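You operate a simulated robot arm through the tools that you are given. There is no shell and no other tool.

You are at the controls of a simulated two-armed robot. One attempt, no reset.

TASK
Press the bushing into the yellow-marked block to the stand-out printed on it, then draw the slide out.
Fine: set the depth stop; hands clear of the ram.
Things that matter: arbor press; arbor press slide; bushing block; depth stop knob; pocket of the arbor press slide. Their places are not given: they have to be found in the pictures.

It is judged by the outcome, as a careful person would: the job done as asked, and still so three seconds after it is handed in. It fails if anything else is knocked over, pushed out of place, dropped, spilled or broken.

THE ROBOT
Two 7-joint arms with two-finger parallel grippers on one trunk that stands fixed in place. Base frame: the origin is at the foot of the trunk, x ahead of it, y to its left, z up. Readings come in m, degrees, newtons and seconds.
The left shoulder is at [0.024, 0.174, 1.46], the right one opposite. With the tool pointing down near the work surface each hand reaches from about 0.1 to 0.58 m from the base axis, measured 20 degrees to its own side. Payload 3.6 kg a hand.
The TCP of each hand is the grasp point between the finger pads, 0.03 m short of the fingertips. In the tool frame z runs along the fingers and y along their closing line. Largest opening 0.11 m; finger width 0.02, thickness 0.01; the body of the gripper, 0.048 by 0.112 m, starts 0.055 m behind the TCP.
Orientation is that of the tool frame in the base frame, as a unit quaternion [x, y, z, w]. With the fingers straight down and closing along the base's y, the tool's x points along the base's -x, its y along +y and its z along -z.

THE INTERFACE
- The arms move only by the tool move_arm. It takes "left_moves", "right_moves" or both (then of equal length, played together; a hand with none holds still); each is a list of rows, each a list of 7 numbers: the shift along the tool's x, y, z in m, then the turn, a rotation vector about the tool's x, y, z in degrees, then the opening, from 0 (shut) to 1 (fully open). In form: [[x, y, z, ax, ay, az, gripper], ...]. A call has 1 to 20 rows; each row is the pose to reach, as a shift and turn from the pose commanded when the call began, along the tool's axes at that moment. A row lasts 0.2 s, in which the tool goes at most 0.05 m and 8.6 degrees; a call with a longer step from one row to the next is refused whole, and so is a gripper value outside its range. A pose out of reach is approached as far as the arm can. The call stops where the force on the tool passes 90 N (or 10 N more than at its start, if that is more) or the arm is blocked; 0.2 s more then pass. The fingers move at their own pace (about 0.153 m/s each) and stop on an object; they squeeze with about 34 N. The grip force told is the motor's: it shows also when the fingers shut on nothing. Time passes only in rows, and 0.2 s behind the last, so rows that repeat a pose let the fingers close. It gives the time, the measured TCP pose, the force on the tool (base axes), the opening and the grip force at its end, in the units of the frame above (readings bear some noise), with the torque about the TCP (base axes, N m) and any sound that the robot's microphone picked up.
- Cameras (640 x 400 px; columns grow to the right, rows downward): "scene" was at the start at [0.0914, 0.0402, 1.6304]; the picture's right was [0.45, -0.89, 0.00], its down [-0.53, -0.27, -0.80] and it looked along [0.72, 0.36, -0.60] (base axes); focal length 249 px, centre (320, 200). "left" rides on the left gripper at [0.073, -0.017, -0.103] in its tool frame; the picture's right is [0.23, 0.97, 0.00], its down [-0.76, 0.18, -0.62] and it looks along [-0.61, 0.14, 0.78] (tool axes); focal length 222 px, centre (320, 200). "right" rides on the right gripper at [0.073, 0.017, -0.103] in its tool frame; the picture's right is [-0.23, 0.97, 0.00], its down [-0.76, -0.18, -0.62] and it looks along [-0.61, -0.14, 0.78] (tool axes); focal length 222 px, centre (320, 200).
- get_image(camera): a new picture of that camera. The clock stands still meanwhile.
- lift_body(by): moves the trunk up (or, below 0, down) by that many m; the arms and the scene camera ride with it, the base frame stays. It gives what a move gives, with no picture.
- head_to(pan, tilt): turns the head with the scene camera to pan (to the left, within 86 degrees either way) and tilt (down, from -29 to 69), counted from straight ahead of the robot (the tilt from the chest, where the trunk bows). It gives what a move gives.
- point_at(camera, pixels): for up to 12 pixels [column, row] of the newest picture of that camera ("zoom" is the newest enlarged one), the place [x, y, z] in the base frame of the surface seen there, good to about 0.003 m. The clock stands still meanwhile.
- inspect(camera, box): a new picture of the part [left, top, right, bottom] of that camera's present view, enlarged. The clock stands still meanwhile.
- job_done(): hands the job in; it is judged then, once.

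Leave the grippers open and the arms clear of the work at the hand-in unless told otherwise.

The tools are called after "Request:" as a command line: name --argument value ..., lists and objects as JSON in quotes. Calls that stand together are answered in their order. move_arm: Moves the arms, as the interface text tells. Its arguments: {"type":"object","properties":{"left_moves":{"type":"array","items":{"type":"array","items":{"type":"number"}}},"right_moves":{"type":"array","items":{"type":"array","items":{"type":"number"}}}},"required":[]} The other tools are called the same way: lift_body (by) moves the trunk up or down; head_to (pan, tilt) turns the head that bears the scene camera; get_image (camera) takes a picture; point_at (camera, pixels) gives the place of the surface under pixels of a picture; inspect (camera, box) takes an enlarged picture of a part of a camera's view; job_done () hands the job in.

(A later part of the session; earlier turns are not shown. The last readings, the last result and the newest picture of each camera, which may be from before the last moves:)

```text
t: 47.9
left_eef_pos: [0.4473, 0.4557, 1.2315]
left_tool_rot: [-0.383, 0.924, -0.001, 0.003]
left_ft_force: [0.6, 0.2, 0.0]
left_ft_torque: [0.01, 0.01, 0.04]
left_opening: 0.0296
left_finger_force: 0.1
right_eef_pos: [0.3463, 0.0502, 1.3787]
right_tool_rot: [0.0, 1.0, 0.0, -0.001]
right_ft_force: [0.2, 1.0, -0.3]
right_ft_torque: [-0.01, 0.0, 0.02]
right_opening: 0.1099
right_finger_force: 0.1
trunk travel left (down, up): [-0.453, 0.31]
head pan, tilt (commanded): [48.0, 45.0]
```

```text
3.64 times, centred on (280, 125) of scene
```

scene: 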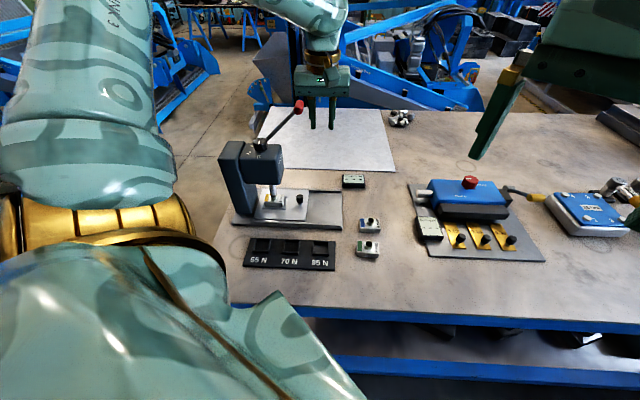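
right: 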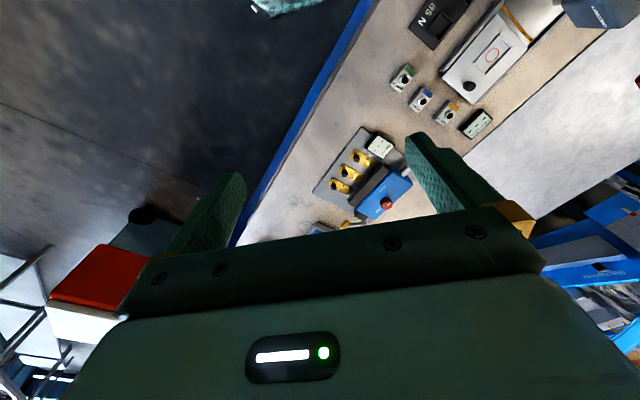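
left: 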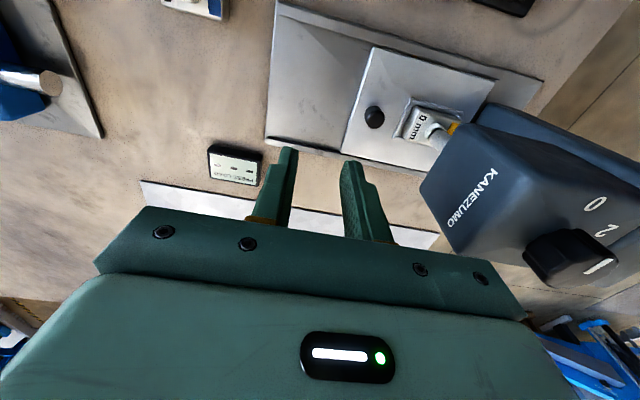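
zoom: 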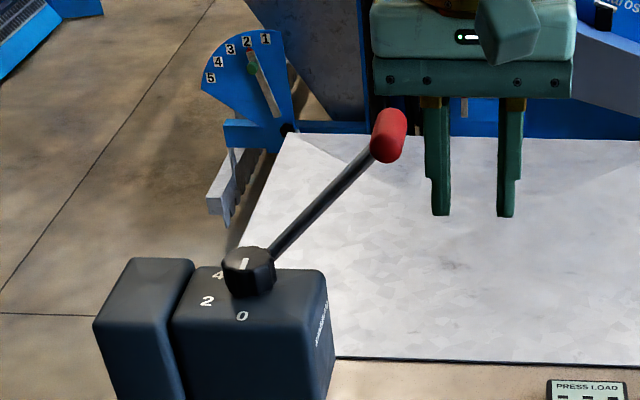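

I zoom on the red grip and measure it.

Request:
inspect --camera "scene" --box '[255, 85, 325, 145]'

Request:
point_at --camera "zoom" --pixels '[[405, 180], [395, 205], [415, 145], [425, 115], [375, 180], [430, 150], [360, 190], [330, 220], [300, 250], [250, 295], [440, 110], [380, 130]]'

```text
6.67 times, centred on (290, 115) of scene
```

zoom: 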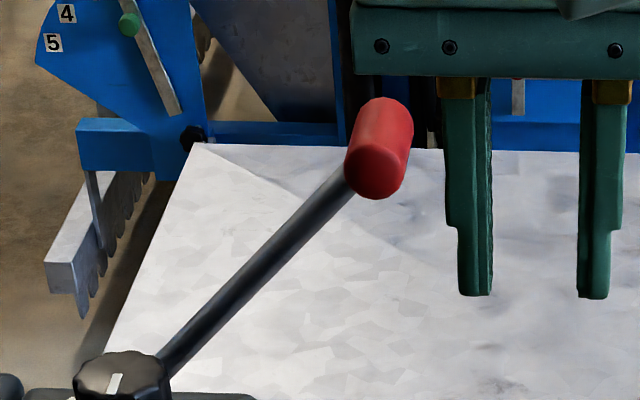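

```text
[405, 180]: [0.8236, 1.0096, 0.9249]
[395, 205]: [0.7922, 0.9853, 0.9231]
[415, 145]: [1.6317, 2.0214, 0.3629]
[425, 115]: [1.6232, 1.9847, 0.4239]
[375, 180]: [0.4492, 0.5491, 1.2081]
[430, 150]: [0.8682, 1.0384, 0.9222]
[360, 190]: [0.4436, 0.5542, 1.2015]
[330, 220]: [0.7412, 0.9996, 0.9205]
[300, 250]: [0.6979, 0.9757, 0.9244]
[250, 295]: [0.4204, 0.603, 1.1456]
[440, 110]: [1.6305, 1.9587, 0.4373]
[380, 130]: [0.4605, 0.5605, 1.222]
```

The grip's near end is at v≈0.064 (about (0.449, 0.549)), centre z ≈1.209, radius ≈13 mm; the rod joins it further back (v≈0.082). I raise the hand to z 1.29 and move above the grip's near end, opening half, to look.

Request:
move_arm --left_moves '[[0, 0, -0.03, 0, 0, 0, 0.5], [0, 0, -0.06, 0, 0, 0, 0.5], [-0.0225, 0.0217, -0.06, 0, 0, 0, 0.5], [-0.045, 0.0433, -0.06, 0, 0, 0, 0.5], [-0.0675, 0.065, -0.06, 0, 0, 0, 0.5], [-0.0675, 0.065, -0.06, 0, 0, 0, 0.5]]'

Request:
get_image --camera "left"

Request:
inspect --camera "scene" --box '[230, 50, 350, 145]'

```text
t: 49.3
left_eef_pos: [0.4477, 0.5498, 1.2941]
left_tool_rot: [-0.382, 0.924, 0.0, 0.003]
left_ft_force: [-0.5, 0.2, -0.2]
left_ft_torque: [-0.01, -0.02, 0.01]
left_opening: 0.0547
left_finger_force: 0.1
right_eef_pos: [0.3448, 0.0489, 1.3789]
right_tool_rot: [0.0, 1.0, 0.0, -0.001]
right_ft_force: [0.0, 0.2, 0.4]
right_ft_torque: [0.01, 0.01, 0.01]
right_opening: 0.1101
right_finger_force: 0.0
trunk travel left (down, up): [-0.453, 0.31]
head pan, tilt (commanded): [48.0, 45.0]
```

```text
taken
```

left: 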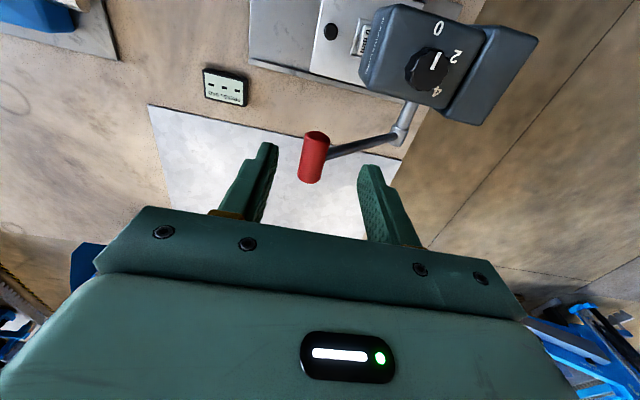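

```text
4.21 times, centred on (290, 98) of scene
```

zoom: 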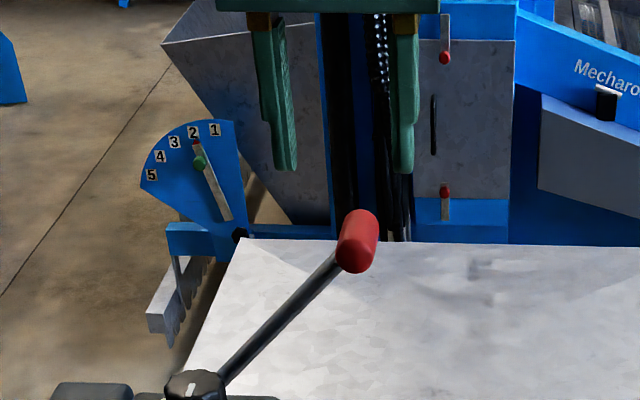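

The grip shows at (314, 157) between the fingers. I enlarge and compute.

Request:
inspect --camera "left" --box '[270, 110, 370, 200]'

Request:
point_at --camera "zoom" --pixels '[[300, 150], [300, 200], [285, 280], [265, 180], [340, 180], [380, 190], [420, 180], [295, 125], [250, 290], [310, 290]]'

```text
4.44 times, centred on (320, 155) of left
```

zoom: 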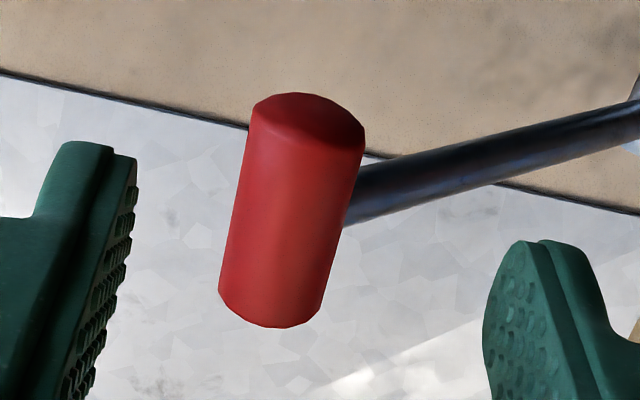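

```text
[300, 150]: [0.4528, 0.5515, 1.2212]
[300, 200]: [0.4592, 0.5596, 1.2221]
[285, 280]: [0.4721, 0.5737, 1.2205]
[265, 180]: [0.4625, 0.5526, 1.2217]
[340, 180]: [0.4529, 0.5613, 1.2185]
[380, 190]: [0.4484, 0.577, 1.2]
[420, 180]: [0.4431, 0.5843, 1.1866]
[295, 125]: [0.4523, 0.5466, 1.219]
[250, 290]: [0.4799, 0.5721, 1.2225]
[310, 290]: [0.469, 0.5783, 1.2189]
```

The grip axis lies along the cross direction; its near 15 mm is free of the rod. I shift 4 mm further over it and descend to z ≈1.218, then close on the grip.

Request:
move_arm --left_moves '[[-0.004, -0.002, 0.02, 0, 0, 0, 0.5], [-0.004, -0.002, 0.045, 0, 0, 0, 0.5], [-0.004, -0.002, 0.065, 0, 0, 0, 0.5], [-0.004, -0.002, 0.076, 0, 0, 0, 0.5], [-0.004, -0.002, 0.076, 0, 0, 0, 0.5]]'

Request:
get_image --camera "left"

Request:
inspect --camera "scene" --box '[230, 50, 350, 145]'

```text
t: 50.5
left_eef_pos: [0.4525, 0.5483, 1.2138]
left_tool_rot: [-0.382, 0.924, 0.0, 0.002]
left_ft_force: [1.9, 0.6, 0.3]
left_ft_torque: [-0.01, -0.02, -0.03]
left_opening: 0.0551
left_finger_force: 0.1
right_eef_pos: [0.3438, 0.0506, 1.3801]
right_tool_rot: [0.0, 1.0, 0.0, -0.001]
right_ft_force: [-1.2, 0.4, 0.8]
right_ft_torque: [-0.01, 0.0, 0.04]
right_opening: 0.1102
right_finger_force: 0.0
trunk travel left (down, up): [-0.453, 0.31]
head pan, tilt (commanded): [48.0, 45.0]
```

```text
taken
```

left: 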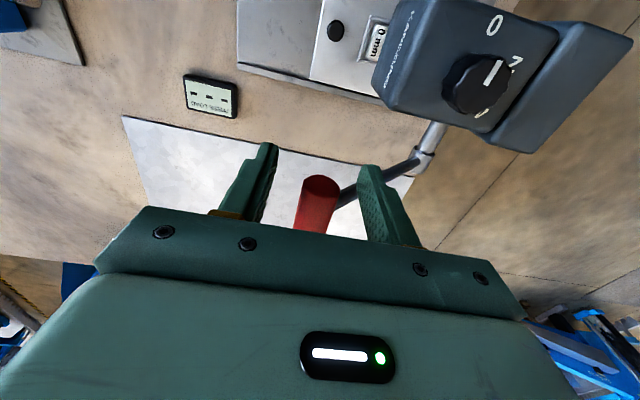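

```text
4.21 times, centred on (290, 98) of scene
```

zoom: 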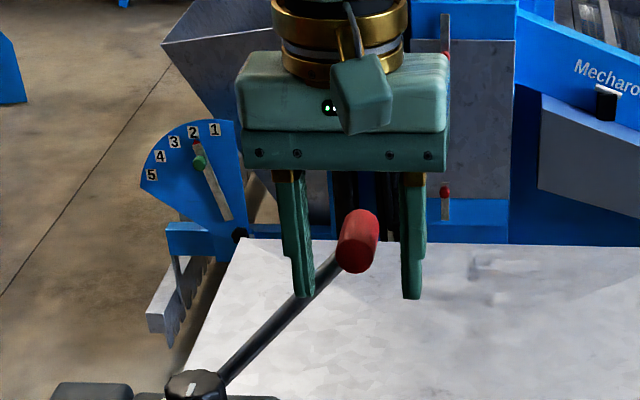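

The fingers straddle the grip beside the rod. I close on it.

Request:
move_arm --left_moves '[[0, 0, 0, 0, 0, 0, 0.4], [0, 0, 0, 0, 0, 0, 0.3], [0, 0, 0, 0, 0, 0, 0.2], [0, 0, 0, 0, 0, 0, 0.15], [0, 0, 0, 0, 0, 0, 0.15]]'

Request:
inspect --camera "scene" --box '[230, 50, 350, 145]'

```text
t: 51.7
left_eef_pos: [0.4517, 0.5502, 1.2149]
left_tool_rot: [-0.384, 0.923, 0.0, 0.001]
left_ft_force: [-2.5, 1.1, -1.9]
left_ft_torque: [-0.09, 0.08, 0.03]
left_opening: 0.0228
left_finger_force: 45.2
right_eef_pos: [0.344, 0.0517, 1.3797]
right_tool_rot: [0.0, 1.0, 0.0, -0.001]
right_ft_force: [1.2, -0.2, 0.6]
right_ft_torque: [-0.01, 0.0, -0.04]
right_opening: 0.1099
right_finger_force: 0.1
trunk travel left (down, up): [-0.453, 0.31]
head pan, tilt (commanded): [48.0, 45.0]
```

```text
4.21 times, centred on (290, 98) of scene
```

zoom: 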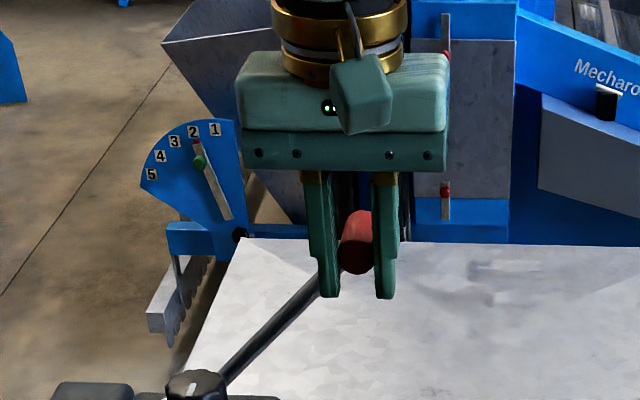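

Gripped (opening 0.023). I pull the lever down along its arc, first about 15°, reading the forces.

Request:
move_arm --left_moves '[[0, -0.0057, 0.006, 0, 0, 0, 0.15], [0, -0.0113, 0.0122, 0, 0, 0, 0.15], [0, -0.016, 0.0183, 0, 0, 0, 0.15], [0, -0.0207, 0.0244, 0, 0, 0, 0.15], [0, -0.025, 0.031, 0, 0, 0, 0.15], [0, -0.029, 0.0375, 0, 0, 0, 0.15], [0, -0.029, 0.0375, 0, 0, 0, 0.15]]'

Request:
get_image --camera "scene"

Request:
inspect --camera "scene" --box '[230, 60, 350, 220]'

```text
t: 53.3
left_eef_pos: [0.472, 0.5299, 1.1783]
left_tool_rot: [-0.384, 0.923, 0.0, 0.002]
left_ft_force: [-4.1, 4.8, 1.2]
left_ft_torque: [0.66, -0.19, 0.03]
left_opening: 0.0224
left_finger_force: 45.1
right_eef_pos: [0.3445, 0.0502, 1.3794]
right_tool_rot: [0.0, 1.0, -0.001, 0.0]
right_ft_force: [-0.6, 0.3, 0.9]
right_ft_torque: [-0.05, 0.02, 0.0]
right_opening: 0.1101
right_finger_force: 0.1
trunk travel left (down, up): [-0.453, 0.31]
head pan, tilt (commanded): [48.0, 45.0]
```

```text
taken
```

scene: 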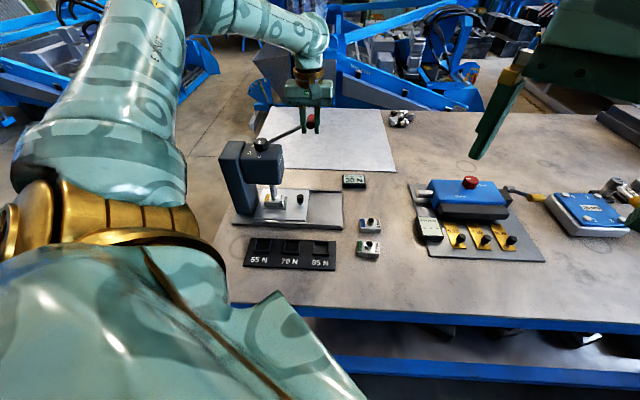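

```text
2.50 times, centred on (290, 140) of scene
```

zoom: 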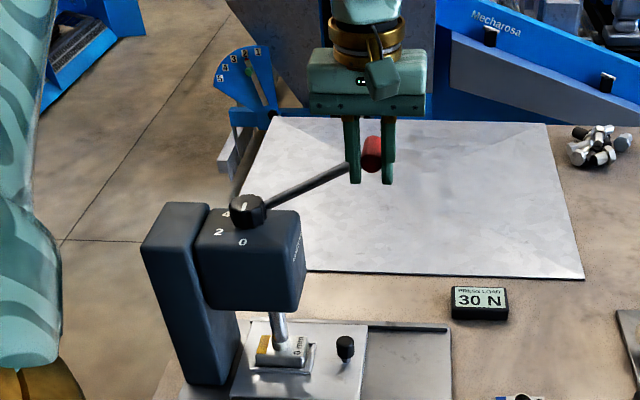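

The display now reads 30 N: the ram is already pressing the bushing; the hand's force is small. I continue along the arc about 15° more, with a slightly tighter radius.

Request:
move_arm --left_moves '[[0, -0.003, 0.007, 0, 0, 0, 0.15], [0, -0.0055, 0.0137, 0, 0, 0, 0.15], [0, -0.0083, 0.021, 0, 0, 0, 0.15], [0, -0.011, 0.028, 0, 0, 0, 0.15], [0, -0.0128, 0.0353, 0, 0, 0, 0.15], [0, -0.0145, 0.0427, 0, 0, 0, 0.15], [0, -0.0145, 0.0427, 0, 0, 0, 0.15]]'

Request:
inspect --camera "scene" --box '[230, 60, 390, 220]'

Request:
inspect --camera "scene" --box '[240, 160, 310, 220]'

```text
t: 54.9
left_eef_pos: [0.484, 0.5188, 1.1365]
left_tool_rot: [-0.383, 0.924, -0.001, 0.003]
left_ft_force: [-6.4, -0.9, 2.1]
left_ft_torque: [0.75, -0.27, 0.07]
left_opening: 0.0226
left_finger_force: 44.4
right_eef_pos: [0.3437, 0.0498, 1.3798]
right_tool_rot: [0.0, 1.0, 0.0, 0.0]
right_ft_force: [0.5, -0.3, 1.2]
right_ft_torque: [-0.02, 0.02, -0.03]
right_opening: 0.1099
right_finger_force: 0.0
trunk travel left (down, up): [-0.453, 0.31]
head pan, tilt (commanded): [48.0, 45.0]
```

```text
2.50 times, centred on (310, 140) of scene
```

zoom: 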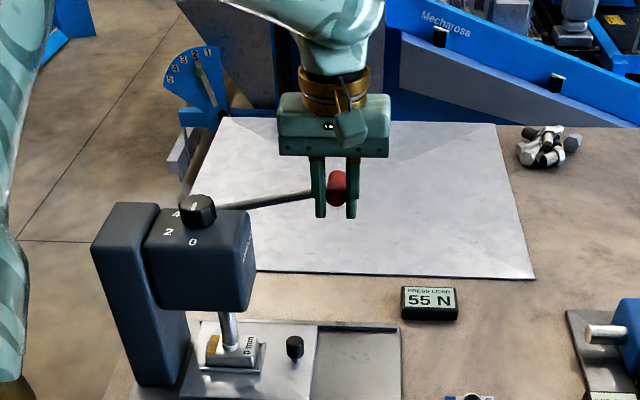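

```text
6.67 times, centred on (275, 190) of scene
```

zoom: 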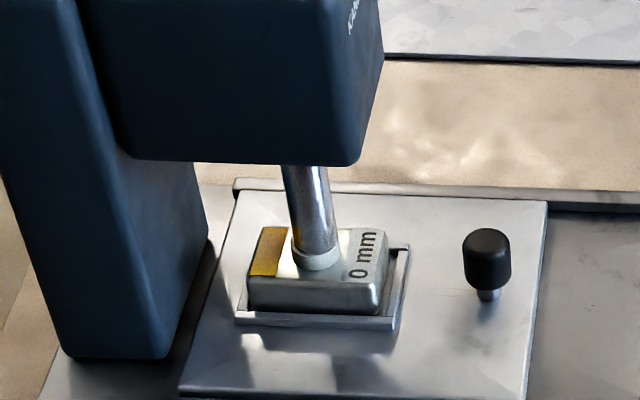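

Load 55 N, the bushing now stands out only about 4–5 mm; lever at about 16° above level. I go on about 10° more in small rows.

Request:
move_arm --left_moves '[[0, -0.001, 0.004, 0, 0, 0, 0.15], [0, -0.002, 0.008, 0, 0, 0, 0.15], [0, -0.003, 0.0125, 0, 0, 0, 0.15], [0, -0.0039, 0.0171, 0, 0, 0, 0.15], [0, -0.0045, 0.021, 0, 0, 0, 0.15], [0, -0.005, 0.0247, 0, 0, 0, 0.15], [0, -0.005, 0.0247, 0, 0, 0, 0.15]]'

Request:
inspect --camera "scene" --box '[230, 60, 390, 220]'

Request:
inspect --camera "scene" --box '[240, 160, 310, 220]'

```text
t: 56.5
left_eef_pos: [0.4857, 0.5155, 1.1117]
left_tool_rot: [-0.384, 0.923, 0.001, 0.002]
left_ft_force: [-6.6, 4.5, 3.9]
left_ft_torque: [0.89, -0.48, 0.02]
left_opening: 0.0225
left_finger_force: 45.2
right_eef_pos: [0.3442, 0.0517, 1.3791]
right_tool_rot: [-0.001, 1.0, 0.0, -0.001]
right_ft_force: [-0.3, 0.5, 0.2]
right_ft_torque: [-0.03, 0.01, -0.02]
right_opening: 0.11
right_finger_force: 0.2
trunk travel left (down, up): [-0.453, 0.31]
head pan, tilt (commanded): [48.0, 45.0]
```

```text
2.50 times, centred on (310, 140) of scene
```

zoom: 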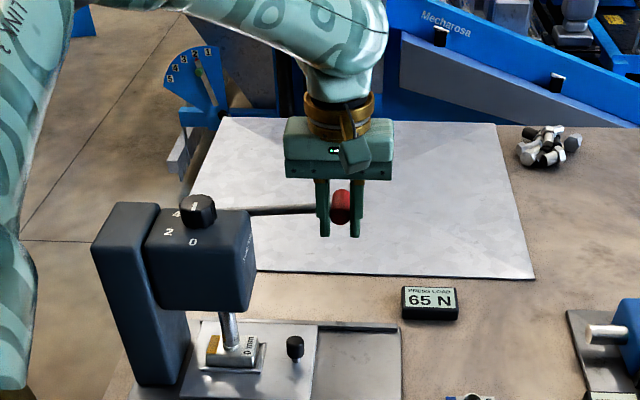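

```text
6.67 times, centred on (275, 190) of scene
```

zoom: 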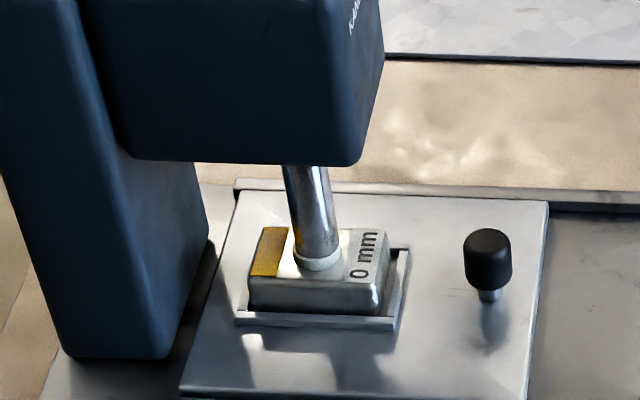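

Load 65 N; stand-out about 2–3 mm. I continue another ~8°, slightly tighter.

Request:
move_arm --left_moves '[[0, 0.0005, 0.004, 0, 0, 0, 0.15], [0, 0.0005, 0.008, 0, 0, 0, 0.15], [0, 0.0005, 0.012, 0, 0, 0, 0.15], [0, 0.0005, 0.016, 0, 0, 0, 0.15], [0, 0.0007, 0.02, 0, 0, 0, 0.15], [0, 0.001, 0.024, 0, 0, 0, 0.15], [0, 0.001, 0.024, 0, 0, 0, 0.15]]'

Request:
inspect --camera "scene" --box '[230, 60, 390, 220]'

Request:
inspect --camera "scene" --box '[240, 160, 310, 220]'

```text
t: 58.1
left_eef_pos: [0.488, 0.5149, 1.0885]
left_tool_rot: [-0.383, 0.924, 0.0, 0.003]
left_ft_force: [-5.4, -0.7, 4.6]
left_ft_torque: [0.97, -0.69, -0.04]
left_opening: 0.0228
left_finger_force: 45.1
right_eef_pos: [0.3445, 0.0486, 1.3796]
right_tool_rot: [0.0, 1.0, 0.0, 0.0]
right_ft_force: [0.2, 0.2, 0.5]
right_ft_torque: [0.01, 0.02, -0.01]
right_opening: 0.11
right_finger_force: 0.1
trunk travel left (down, up): [-0.453, 0.31]
head pan, tilt (commanded): [48.0, 45.0]
```

```text
2.50 times, centred on (310, 140) of scene
```

zoom: 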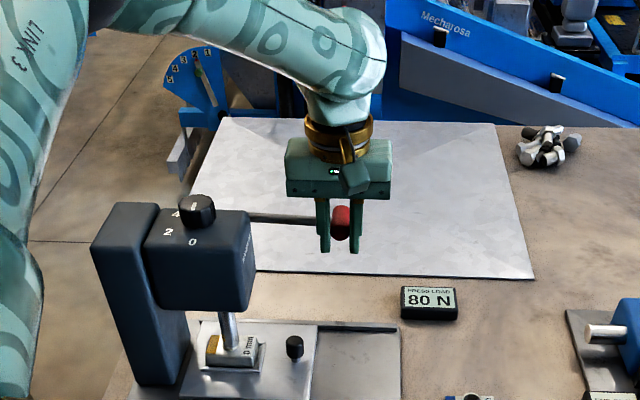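

```text
6.67 times, centred on (275, 190) of scene
```

zoom: 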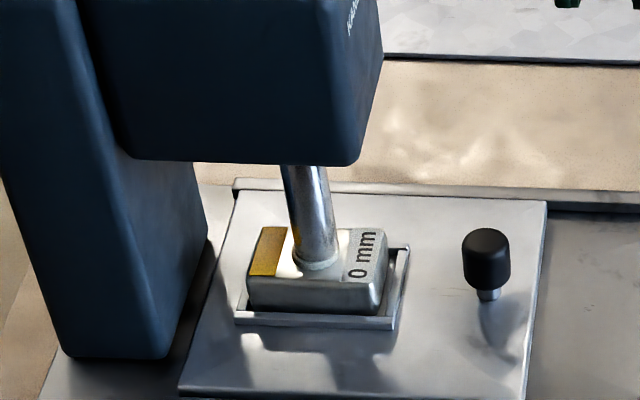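

Load 80 N, stand-out about 1 mm, lever about level. I continue in small steps until the depth stop is felt.

Request:
move_arm --left_moves '[[0, 0.0, 0.003, 0, 0, 0, 0.15], [0, 0.0002, 0.006, 0, 0, 0, 0.15], [0, 0.0004, 0.009, 0, 0, 0, 0.15], [0, 0.0006, 0.012, 0, 0, 0, 0.15], [0, 0.0006, 0.012, 0, 0, 0, 0.15]]'

Request:
inspect --camera "scene" --box '[230, 60, 390, 220]'

Request:
inspect --camera "scene" --box '[240, 160, 310, 220]'

```text
t: 59.3
left_eef_pos: [0.4869, 0.5166, 1.0749]
left_tool_rot: [-0.384, 0.923, 0.0, 0.003]
left_ft_force: [-6.7, -3.6, 4.3]
left_ft_torque: [0.81, -0.48, 0.02]
left_opening: 0.0226
left_finger_force: 44.4
right_eef_pos: [0.3431, 0.0482, 1.3792]
right_tool_rot: [0.0, 1.0, 0.001, 0.0]
right_ft_force: [-0.2, -0.3, -1.2]
right_ft_torque: [-0.02, 0.0, 0.04]
right_opening: 0.11
right_finger_force: 0.1
trunk travel left (down, up): [-0.453, 0.31]
head pan, tilt (commanded): [48.0, 45.0]
```

```text
2.50 times, centred on (310, 140) of scene
```

zoom: 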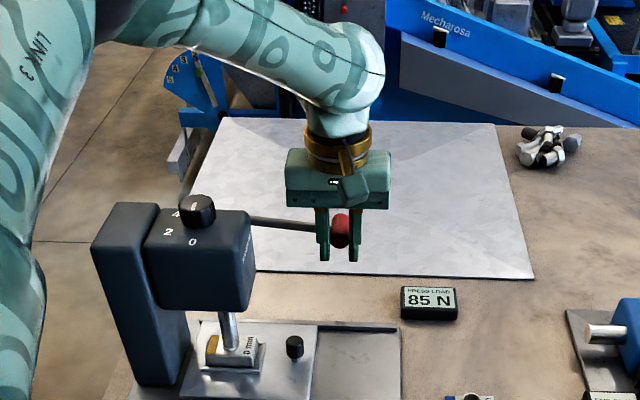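

```text
6.67 times, centred on (275, 190) of scene
```

zoom: 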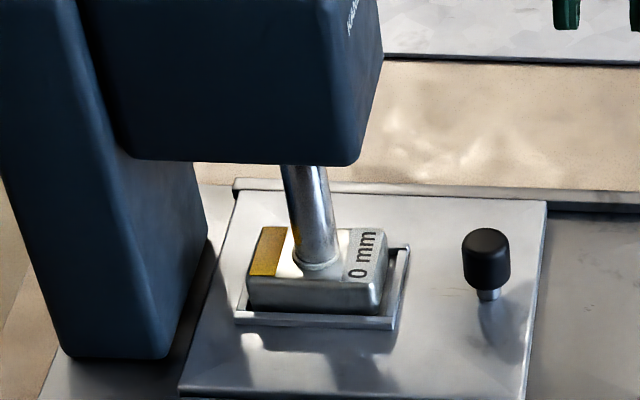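

85 N; the stop is not yet felt (vertical force only ~4 N). I go on in 2–3 mm steps.

Request:
move_arm --left_moves '[[0, 0.0005, 0.003, 0, 0, 0, 0.15], [0, 0.001, 0.006, 0, 0, 0, 0.15], [0, 0.0015, 0.009, 0, 0, 0, 0.15], [0, 0.0015, 0.009, 0, 0, 0, 0.15]]'

Request:
inspect --camera "scene" --box '[230, 60, 390, 220]'

Request:
inspect --camera "scene" --box '[240, 160, 310, 220]'

```text
t: 60.3
left_eef_pos: [0.4853, 0.517, 1.0658]
left_tool_rot: [-0.383, 0.924, 0.001, 0.003]
left_ft_force: [-2.3, -0.5, 5.9]
left_ft_torque: [0.94, -0.69, -0.04]
left_opening: 0.0228
left_finger_force: 44.4
right_eef_pos: [0.343, 0.0493, 1.3798]
right_tool_rot: [0.0, 1.0, 0.001, 0.0]
right_ft_force: [0.7, 0.5, 0.7]
right_ft_torque: [0.0, -0.03, -0.01]
right_opening: 0.11
right_finger_force: 0.0
trunk travel left (down, up): [-0.453, 0.31]
head pan, tilt (commanded): [48.0, 45.0]
```

```text
2.50 times, centred on (310, 140) of scene
```

zoom: 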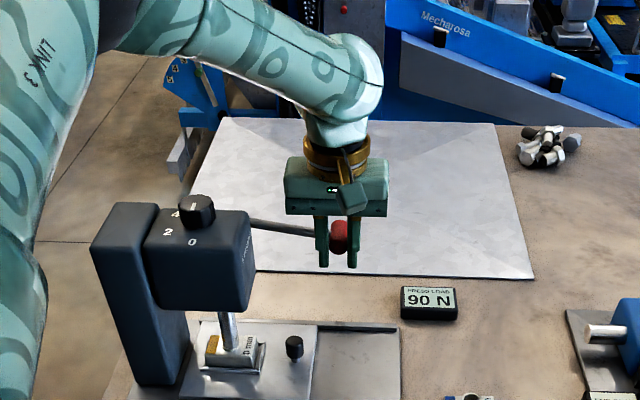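

```text
6.67 times, centred on (275, 190) of scene
```

zoom: 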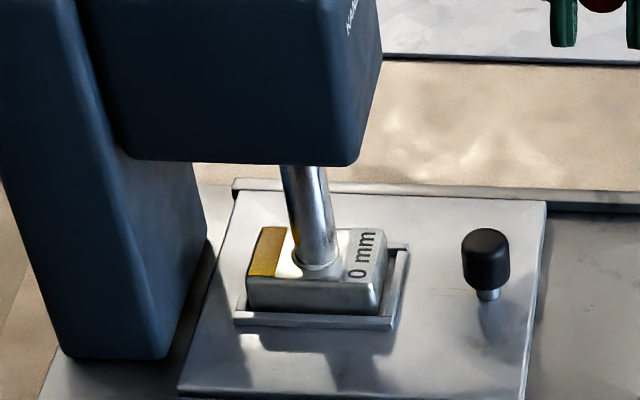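

90 N; still advancing slowly. I continue in small steps.

Request:
move_arm --left_moves '[[0, 0.0005, 0.0025, 0, 0, 0, 0.15], [0, 0.001, 0.005, 0, 0, 0, 0.15], [0, 0.0015, 0.0075, 0, 0, 0, 0.15], [0, 0.0015, 0.0075, 0, 0, 0, 0.15]]'

Request:
inspect --camera "scene" --box '[230, 60, 390, 220]'

Request:
inspect --camera "scene" --box '[255, 175, 295, 210]'

```text
t: 61.3
left_eef_pos: [0.4843, 0.5167, 1.0582]
left_tool_rot: [-0.385, 0.923, 0.0, 0.003]
left_ft_force: [-1.2, -2.9, 6.3]
left_ft_torque: [0.98, -0.73, -0.03]
left_opening: 0.0225
left_finger_force: 44.9
right_eef_pos: [0.3435, 0.049, 1.3793]
right_tool_rot: [0.0, 1.0, 0.001, 0.0]
right_ft_force: [-0.1, 0.9, 0.5]
right_ft_torque: [0.0, 0.02, -0.01]
right_opening: 0.1097
right_finger_force: 0.0
trunk travel left (down, up): [-0.453, 0.31]
head pan, tilt (commanded): [48.0, 45.0]
```

```text
2.50 times, centred on (310, 140) of scene
```

zoom: 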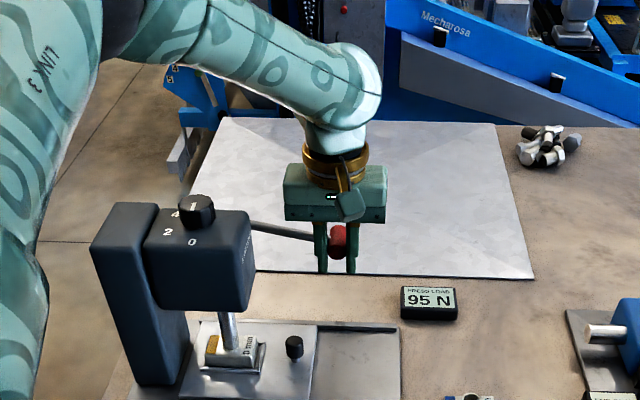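

```text
11.43 times, centred on (275, 192) of scene
```

zoom: 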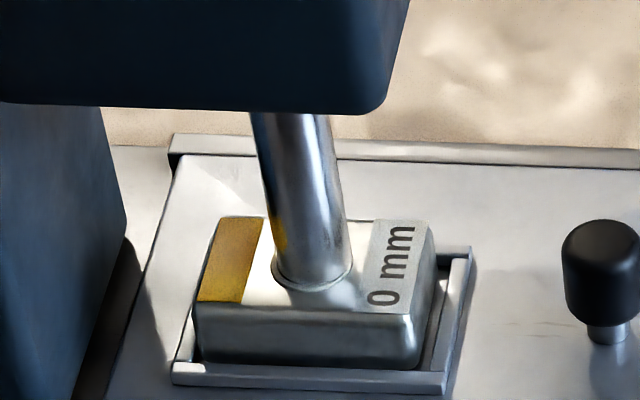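

The bushing looks almost flush; 95 N. I continue to feel the depth stop.

Request:
move_arm --left_moves '[[0, 0.0005, 0.002, 0, 0, 0, 0.15], [0, 0.001, 0.004, 0, 0, 0, 0.15], [0, 0.0015, 0.006, 0, 0, 0, 0.15], [0, 0.0015, 0.006, 0, 0, 0, 0.15]]'

Request:
inspect --camera "scene" --box '[255, 175, 295, 210]'

Request:
inspect --camera "scene" --box '[230, 60, 390, 220]'

```text
t: 62.3
left_eef_pos: [0.4851, 0.5192, 1.053]
left_tool_rot: [-0.383, 0.924, 0.0, 0.003]
left_ft_force: [-1.3, -3.0, 5.0]
left_ft_torque: [0.95, -0.61, -0.04]
left_opening: 0.0225
left_finger_force: 45.0
right_eef_pos: [0.3441, 0.0488, 1.3789]
right_tool_rot: [0.0, 1.0, 0.001, 0.001]
right_ft_force: [0.6, 0.7, 0.4]
right_ft_torque: [-0.02, -0.01, 0.01]
right_opening: 0.11
right_finger_force: 0.0
trunk travel left (down, up): [-0.453, 0.31]
head pan, tilt (commanded): [48.0, 45.0]
```

```text
11.43 times, centred on (275, 192) of scene
```

zoom: 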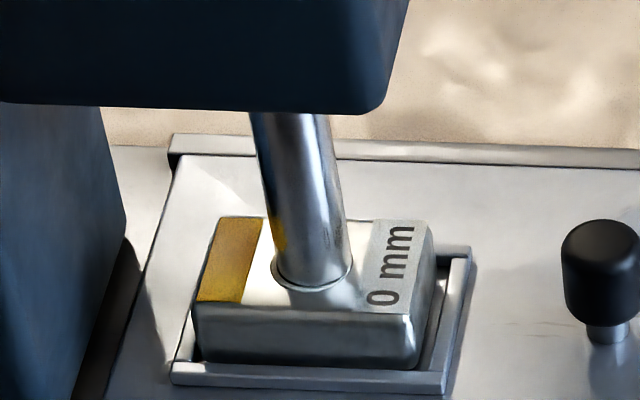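

```text
2.50 times, centred on (310, 140) of scene
```

zoom: 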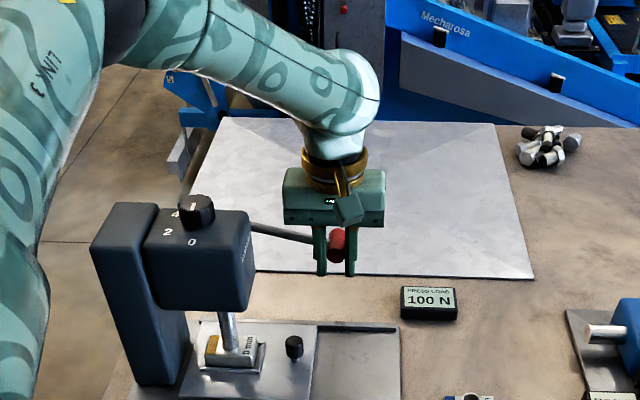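

100 N, bushing looks flush with just a thin ring seen. I advance carefully a few more mm to feel for the stop.

Request:
move_arm --left_moves '[[0, 0.0004, 0.0015, 0, 0, 0, 0.15], [0, 0.0008, 0.003, 0, 0, 0, 0.15], [0, 0.0012, 0.0045, 0, 0, 0, 0.15], [0, 0.0012, 0.0045, 0, 0, 0, 0.15]]'

Request:
inspect --camera "scene" --box '[255, 175, 295, 210]'

Request:
inspect --camera "scene" --box '[290, 160, 370, 220]'

```text
t: 63.3
left_eef_pos: [0.4824, 0.5194, 1.0488]
left_tool_rot: [-0.384, 0.923, 0.0, 0.003]
left_ft_force: [0.7, -6.1, 3.8]
left_ft_torque: [0.94, -0.66, -0.04]
left_opening: 0.0225
left_finger_force: 44.8
right_eef_pos: [0.3436, 0.0486, 1.3786]
right_tool_rot: [0.0, 1.0, 0.001, -0.001]
right_ft_force: [-0.1, 0.2, 0.9]
right_ft_torque: [0.02, 0.02, -0.01]
right_opening: 0.1097
right_finger_force: 0.1
trunk travel left (down, up): [-0.453, 0.31]
head pan, tilt (commanded): [48.0, 45.0]
```

```text
11.43 times, centred on (275, 192) of scene
```

zoom: 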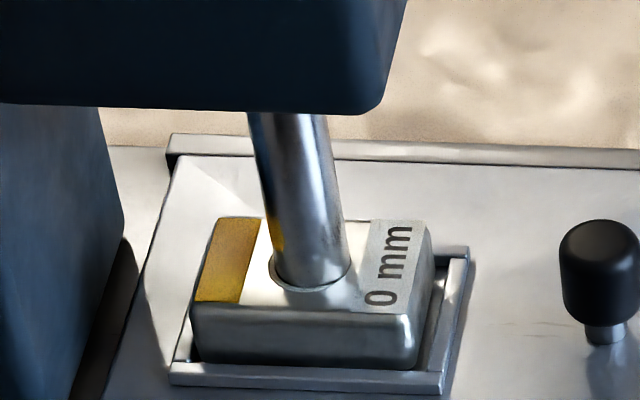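

```text
6.67 times, centred on (330, 190) of scene
```

zoom: 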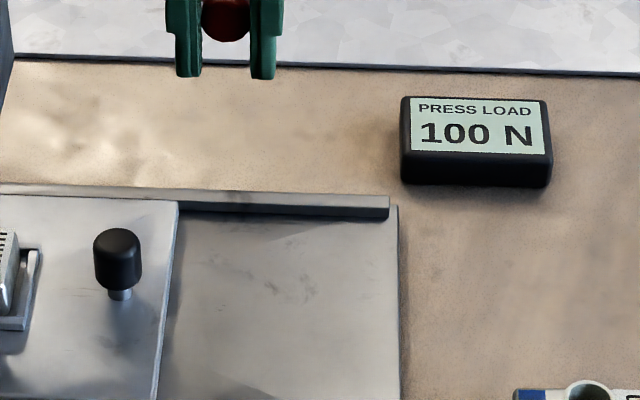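

Still 100 N; I have been cutting the arc slightly inside (about 5 N along the slide direction). I correct 2 mm outward and advance 4 mm more, watching the force.

Request:
move_arm --left_moves '[[0, -0.002, 0.001, 0, 0, 0, 0.15], [0, -0.002, 0.0025, 0, 0, 0, 0.15], [0, -0.0015, 0.004, 0, 0, 0, 0.15], [0, -0.0015, 0.004, 0, 0, 0, 0.15]]'

Request:
inspect --camera "scene" --box '[255, 175, 295, 210]'

Request:
inspect --camera "scene" --box '[290, 160, 370, 220]'

```text
t: 64.3
left_eef_pos: [0.4811, 0.5188, 1.0479]
left_tool_rot: [-0.384, 0.923, 0.0, 0.006]
left_ft_force: [-2.0, 9.4, 34.1]
left_ft_torque: [0.27, -0.19, 0.1]
left_opening: 0.0227
left_finger_force: 45.1
right_eef_pos: [0.3412, 0.0499, 1.3808]
right_tool_rot: [0.0, 1.0, 0.0, 0.001]
right_ft_force: [-0.5, 0.4, -0.2]
right_ft_torque: [0.02, -0.01, -0.02]
right_opening: 0.1101
right_finger_force: 0.1
trunk travel left (down, up): [-0.453, 0.31]
head pan, tilt (commanded): [48.0, 45.0]
```

```text
11.43 times, centred on (275, 192) of scene
```

zoom: 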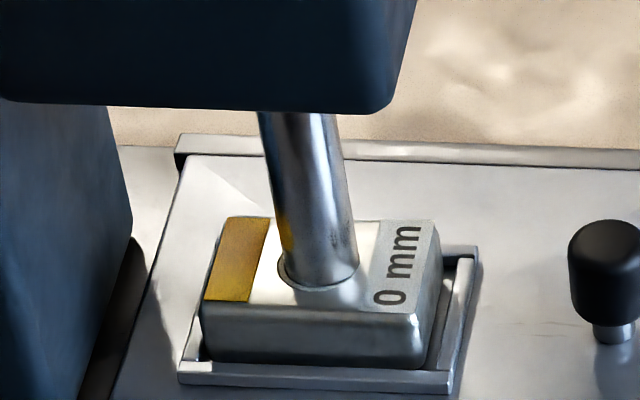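

```text
6.67 times, centred on (330, 190) of scene
```

zoom: 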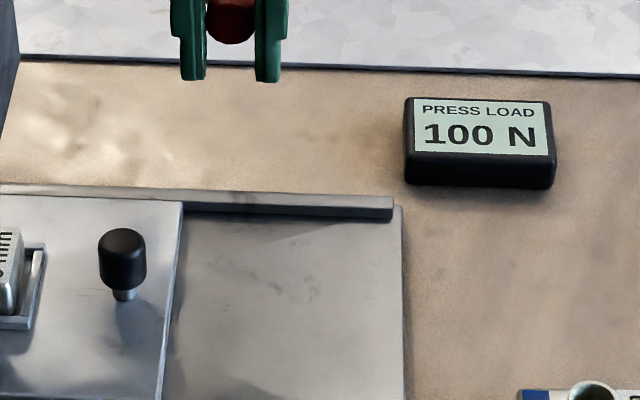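

Now the vertical force jumped to 34 N with hardly any travel: the depth stop is reached, the load reads 100 N and the bushing is flush. I raise the lever back along its arc, first to about level.

Request:
move_arm --left_moves '[[0, -0.0022, -0.0076, 0, 0, 0, 0.15], [0, -0.0044, -0.0152, 0, 0, 0, 0.15], [0, -0.0055, -0.0228, 0, 0, 0, 0.15], [0, -0.0063, -0.0305, 0, 0, 0, 0.15], [0, -0.0068, -0.038, 0, 0, 0, 0.15], [0, -0.007, -0.0459, 0, 0, 0, 0.15], [0, -0.007, -0.0459, 0, 0, 0, 0.15]]'

Request:
inspect --camera "scene" --box '[230, 60, 390, 220]'

Request:
inspect --camera "scene" --box '[255, 175, 295, 210]'

```text
t: 65.9
left_eef_pos: [0.4858, 0.5149, 1.0896]
left_tool_rot: [-0.383, 0.924, -0.001, 0.002]
left_ft_force: [-12.8, 2.6, -1.0]
left_ft_torque: [-0.46, 0.07, 0.1]
left_opening: 0.0227
left_finger_force: 45.6
right_eef_pos: [0.3422, 0.0519, 1.3795]
right_tool_rot: [0.0, 1.0, -0.001, 0.0]
right_ft_force: [0.6, 0.8, -0.3]
right_ft_torque: [0.03, -0.01, 0.0]
right_opening: 0.11
right_finger_force: 0.0
trunk travel left (down, up): [-0.453, 0.31]
head pan, tilt (commanded): [48.0, 45.0]
```

```text
2.50 times, centred on (310, 140) of scene
```

zoom: 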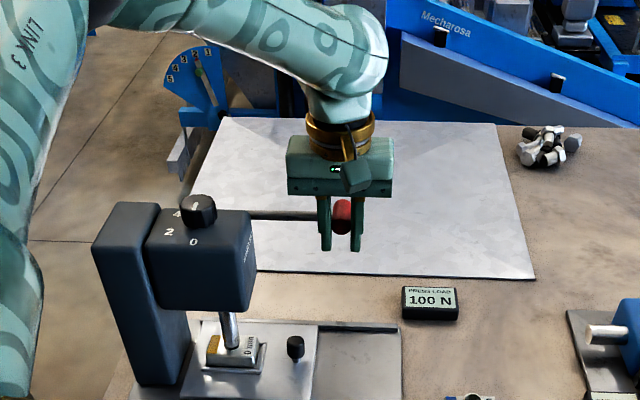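

```text
11.43 times, centred on (275, 192) of scene
```

zoom: 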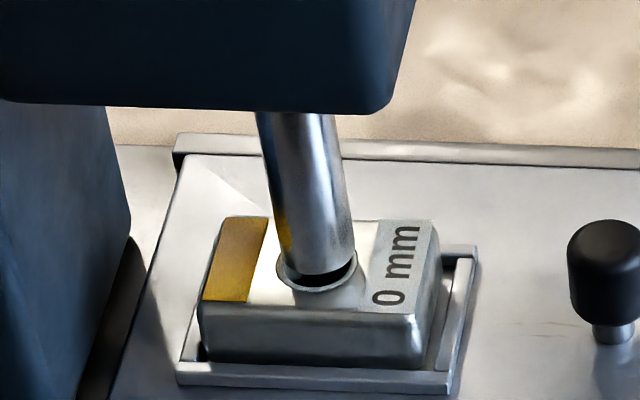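

The ram lifts, the bushing stays flush. I continue raising the lever to its first position.

Request:
move_arm --left_moves '[[0, 0.0017, -0.0154, 0, 0, 0, 0.15], [0, 0.0046, -0.0307, 0, 0, 0, 0.15], [0, 0.007, -0.0458, 0, 0, 0, 0.15], [0, 0.0116, -0.0605, 0, 0, 0, 0.15], [0, 0.0166, -0.0748, 0, 0, 0, 0.15], [0, 0.0227, -0.0885, 0, 0, 0, 0.15], [0, 0.0305, -0.1016, 0, 0, 0, 0.15], [0, 0.0394, -0.1138, 0, 0, 0, 0.15], [0, 0.0394, -0.1138, 0, 0, 0, 0.15]]'

Request:
inspect --camera "scene" --box '[230, 60, 390, 220]'

Request:
inspect --camera "scene" --box '[240, 160, 310, 220]'

```text
t: 67.9
left_eef_pos: [0.4596, 0.5434, 1.2037]
left_tool_rot: [-0.383, 0.924, -0.001, 0.002]
left_ft_force: [-8.8, 1.8, -7.3]
left_ft_torque: [-0.24, 0.12, -0.02]
left_opening: 0.0229
left_finger_force: 45.3
right_eef_pos: [0.3439, 0.0516, 1.3796]
right_tool_rot: [-0.001, 1.0, 0.0, 0.0]
right_ft_force: [-0.2, 0.4, 0.2]
right_ft_torque: [-0.01, 0.01, 0.01]
right_opening: 0.1099
right_finger_force: 0.1
trunk travel left (down, up): [-0.453, 0.31]
head pan, tilt (commanded): [48.0, 45.0]
```

```text
2.50 times, centred on (310, 140) of scene
```

zoom: 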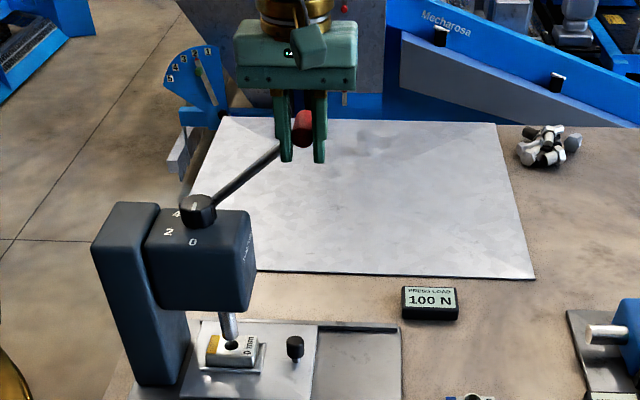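

```text
6.67 times, centred on (275, 190) of scene
```

zoom: 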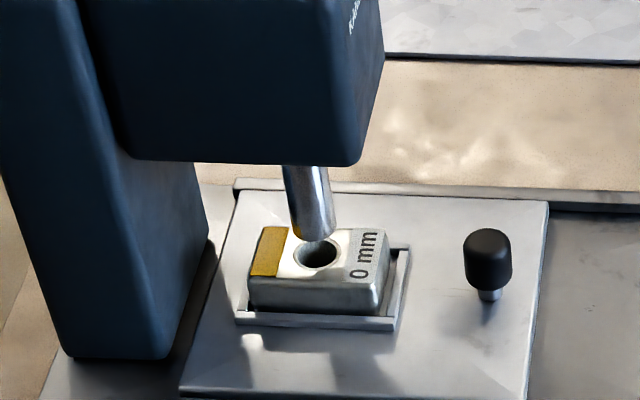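

The ram is nearly fully up. I bring the lever the last few degrees to where it was.

Request:
move_arm --left_moves '[[0, 0.005, -0.006, 0, 0, 0, 0.15], [0, 0.0103, -0.0112, 0, 0, 0, 0.15], [0, 0.0103, -0.0112, 0, 0, 0, 0.15]]'

Request:
inspect --camera "scene" --box '[240, 160, 310, 220]'

```text
t: 68.7
left_eef_pos: [0.4531, 0.5487, 1.2141]
left_tool_rot: [-0.383, 0.924, 0.0, 0.002]
left_ft_force: [-7.8, 2.4, -7.5]
left_ft_torque: [-0.29, 0.11, 0.01]
left_opening: 0.0226
left_finger_force: 45.1
right_eef_pos: [0.3429, 0.0516, 1.3783]
right_tool_rot: [-0.001, 1.0, 0.0, 0.0]
right_ft_force: [0.0, -0.8, -0.1]
right_ft_torque: [0.03, 0.01, 0.01]
right_opening: 0.11
right_finger_force: 0.0
trunk travel left (down, up): [-0.453, 0.31]
head pan, tilt (commanded): [48.0, 45.0]
```

```text
6.67 times, centred on (275, 190) of scene
```

zoom: 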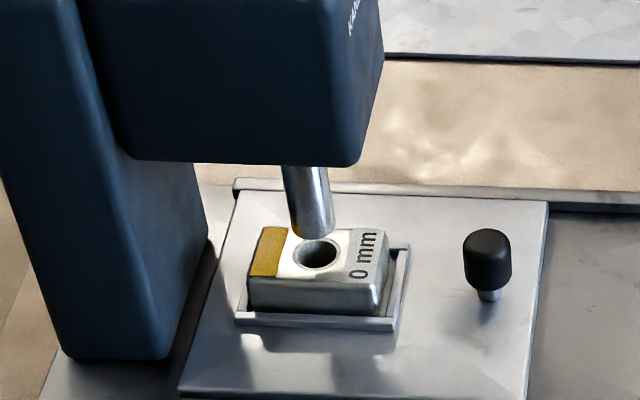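

The ram is fully up, the bushing is flush in the block. I open the fingers and check that the lever stays.

Request:
move_arm --left_moves '[[0, 0, 0, 0, 0, 0, 0.3], [0, 0, 0, 0, 0, 0, 0.45], [0, 0, 0, 0, 0, 0, 0.5], [0, 0, 0, 0, 0, 0, 0.5]]'

Request:
inspect --camera "scene" --box '[230, 60, 390, 220]'

```text
t: 69.7
left_eef_pos: [0.4534, 0.5489, 1.2148]
left_tool_rot: [-0.383, 0.924, 0.0, 0.002]
left_ft_force: [0.1, -0.1, 0.2]
left_ft_torque: [0.0, 0.03, 0.03]
left_opening: 0.055
left_finger_force: 0.1
right_eef_pos: [0.3447, 0.0505, 1.3785]
right_tool_rot: [0.001, 1.0, 0.0, -0.001]
right_ft_force: [0.1, -0.4, 0.5]
right_ft_torque: [0.01, 0.0, -0.01]
right_opening: 0.1099
right_finger_force: 0.0
trunk travel left (down, up): [-0.453, 0.31]
head pan, tilt (commanded): [48.0, 45.0]
```

```text
2.50 times, centred on (310, 140) of scene
```

zoom: 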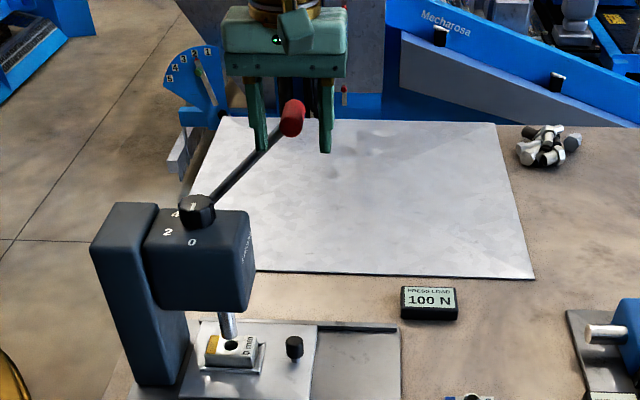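

The lever stays up and is free. I lift the hand straight off it, then move back over the bench in line with the slide, outside the press.

Request:
move_arm --left_moves '[[0, 0, -0.04, 0, 0, 0, 0.5], [0, 0, -0.08, 0, 0, 0, 0.5], [0.02, -0.03, -0.08, 0, 0, 0, 0.5], [0.045, -0.06, -0.08, 0, 0, 0, 0.6], [0.07, -0.085, -0.08, 0, 0, 0, 0.7], [0.07, -0.085, -0.08, 0, 0, 0, 0.72]]'

Request:
lift_body --by -0.1

Request:
get_image --camera "left"

Request:
get_image --camera "scene"

```text
t: 71.1
left_eef_pos: [0.4624, 0.4386, 1.2926]
left_tool_rot: [-0.383, 0.924, 0.0, 0.002]
left_ft_force: [-0.6, -0.7, 0.1]
left_ft_torque: [-0.01, 0.0, -0.01]
left_opening: 0.0794
left_finger_force: 0.0
right_eef_pos: [0.3447, 0.0514, 1.3791]
right_tool_rot: [0.0, 1.0, 0.0, 0.0]
right_ft_force: [0.0, -0.1, 0.0]
right_ft_torque: [0.0, 0.03, 0.0]
right_opening: 0.11
right_finger_force: 0.0
trunk travel left (down, up): [-0.453, 0.31]
head pan, tilt (commanded): [48.0, 45.0]
```

```text
t: 72.5
left_eef_pos: [0.4637, 0.44, 1.1951]
left_tool_rot: [-0.383, 0.924, 0.0, 0.003]
left_ft_force: [-0.5, 0.1, 0.8]
left_ft_torque: [0.0, -0.02, -0.01]
left_opening: 0.0792
left_finger_force: 0.3
right_eef_pos: [0.3434, 0.0496, 1.2796]
right_tool_rot: [0.0, 1.0, 0.0, 0.0]
right_ft_force: [-0.5, 0.1, -0.1]
right_ft_torque: [-0.02, -0.01, -0.01]
right_opening: 0.1098
right_finger_force: 0.0
trunk travel left (down, up): [-0.353, 0.41]
head pan, tilt (commanded): [48.0, 45.0]
```

```text
taken
```

left: 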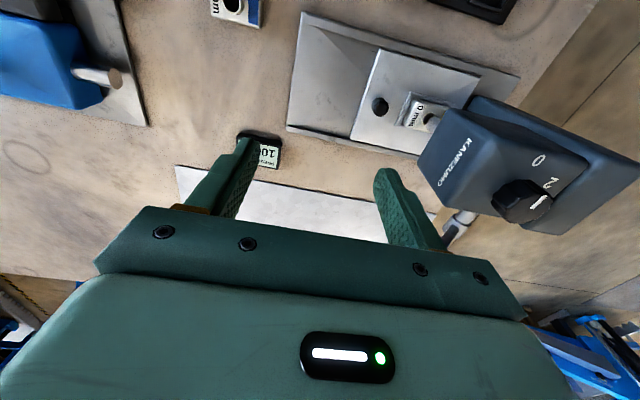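

```text
taken
```

scene: 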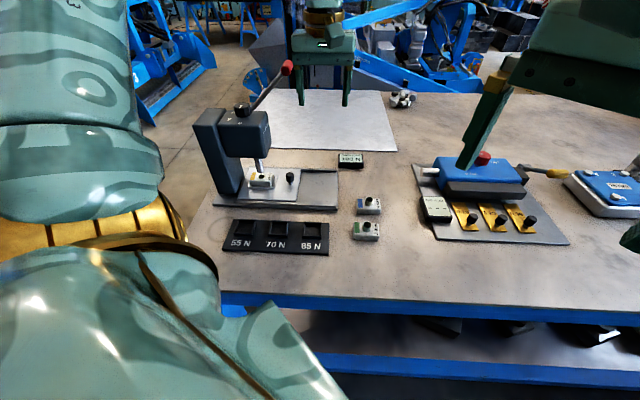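

The slide knob is at about 84 mm toward the press from the TCP. I open to 0.09 m and shift so the press-side finger will come down just behind the knob (between knob and head), with the hand body 2 cm clear of the head; first down to z ≈ 1.05.

Request:
move_arm --left_moves '[[0.001, 0.018, 0, 0, 0, 0, 0.82], [0.002, 0.037, 0, 0, 0, 0, 0.82], [0.003, 0.055, 0, 0, 0, 0, 0.82], [0.003, 0.055, 0.04, 0, 0, 0, 0.82], [0.003, 0.055, 0.08, 0, 0, 0, 0.82], [0.003, 0.055, 0.12, 0, 0, 0, 0.82], [0.003, 0.055, 0.145, 0, 0, 0, 0.82], [0.003, 0.055, 0.145, 0, 0, 0, 0.82]]'

Request:
get_image --camera "left"

Request:
inspect --camera "scene" --box '[190, 90, 350, 210]'

```text
t: 74.3
left_eef_pos: [0.4217, 0.4761, 1.0498]
left_tool_rot: [-0.383, 0.924, 0.0, 0.004]
left_ft_force: [0.7, 0.2, 0.2]
left_ft_torque: [0.0, 0.05, 0.01]
left_opening: 0.0903
left_finger_force: 0.0
right_eef_pos: [0.3452, 0.0492, 1.2789]
right_tool_rot: [0.0, 1.0, 0.0, 0.0]
right_ft_force: [0.5, 0.9, -0.1]
right_ft_torque: [-0.01, -0.02, -0.01]
right_opening: 0.1099
right_finger_force: 0.1
trunk travel left (down, up): [-0.353, 0.41]
head pan, tilt (commanded): [48.0, 45.0]
```

```text
taken
```

left: 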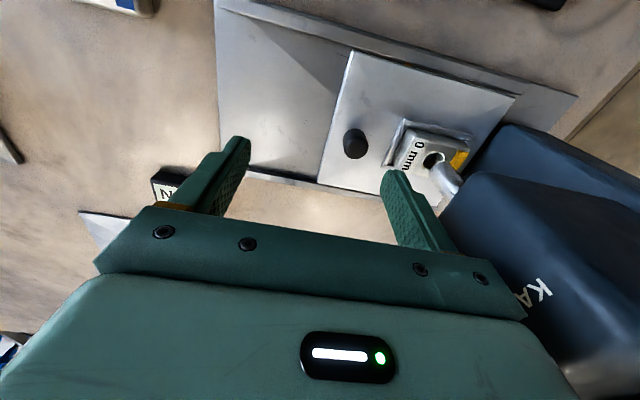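

```text
3.33 times, centred on (270, 150) of scene
```

zoom: 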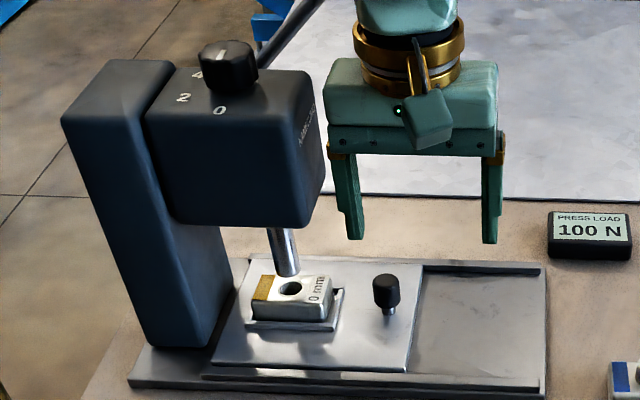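

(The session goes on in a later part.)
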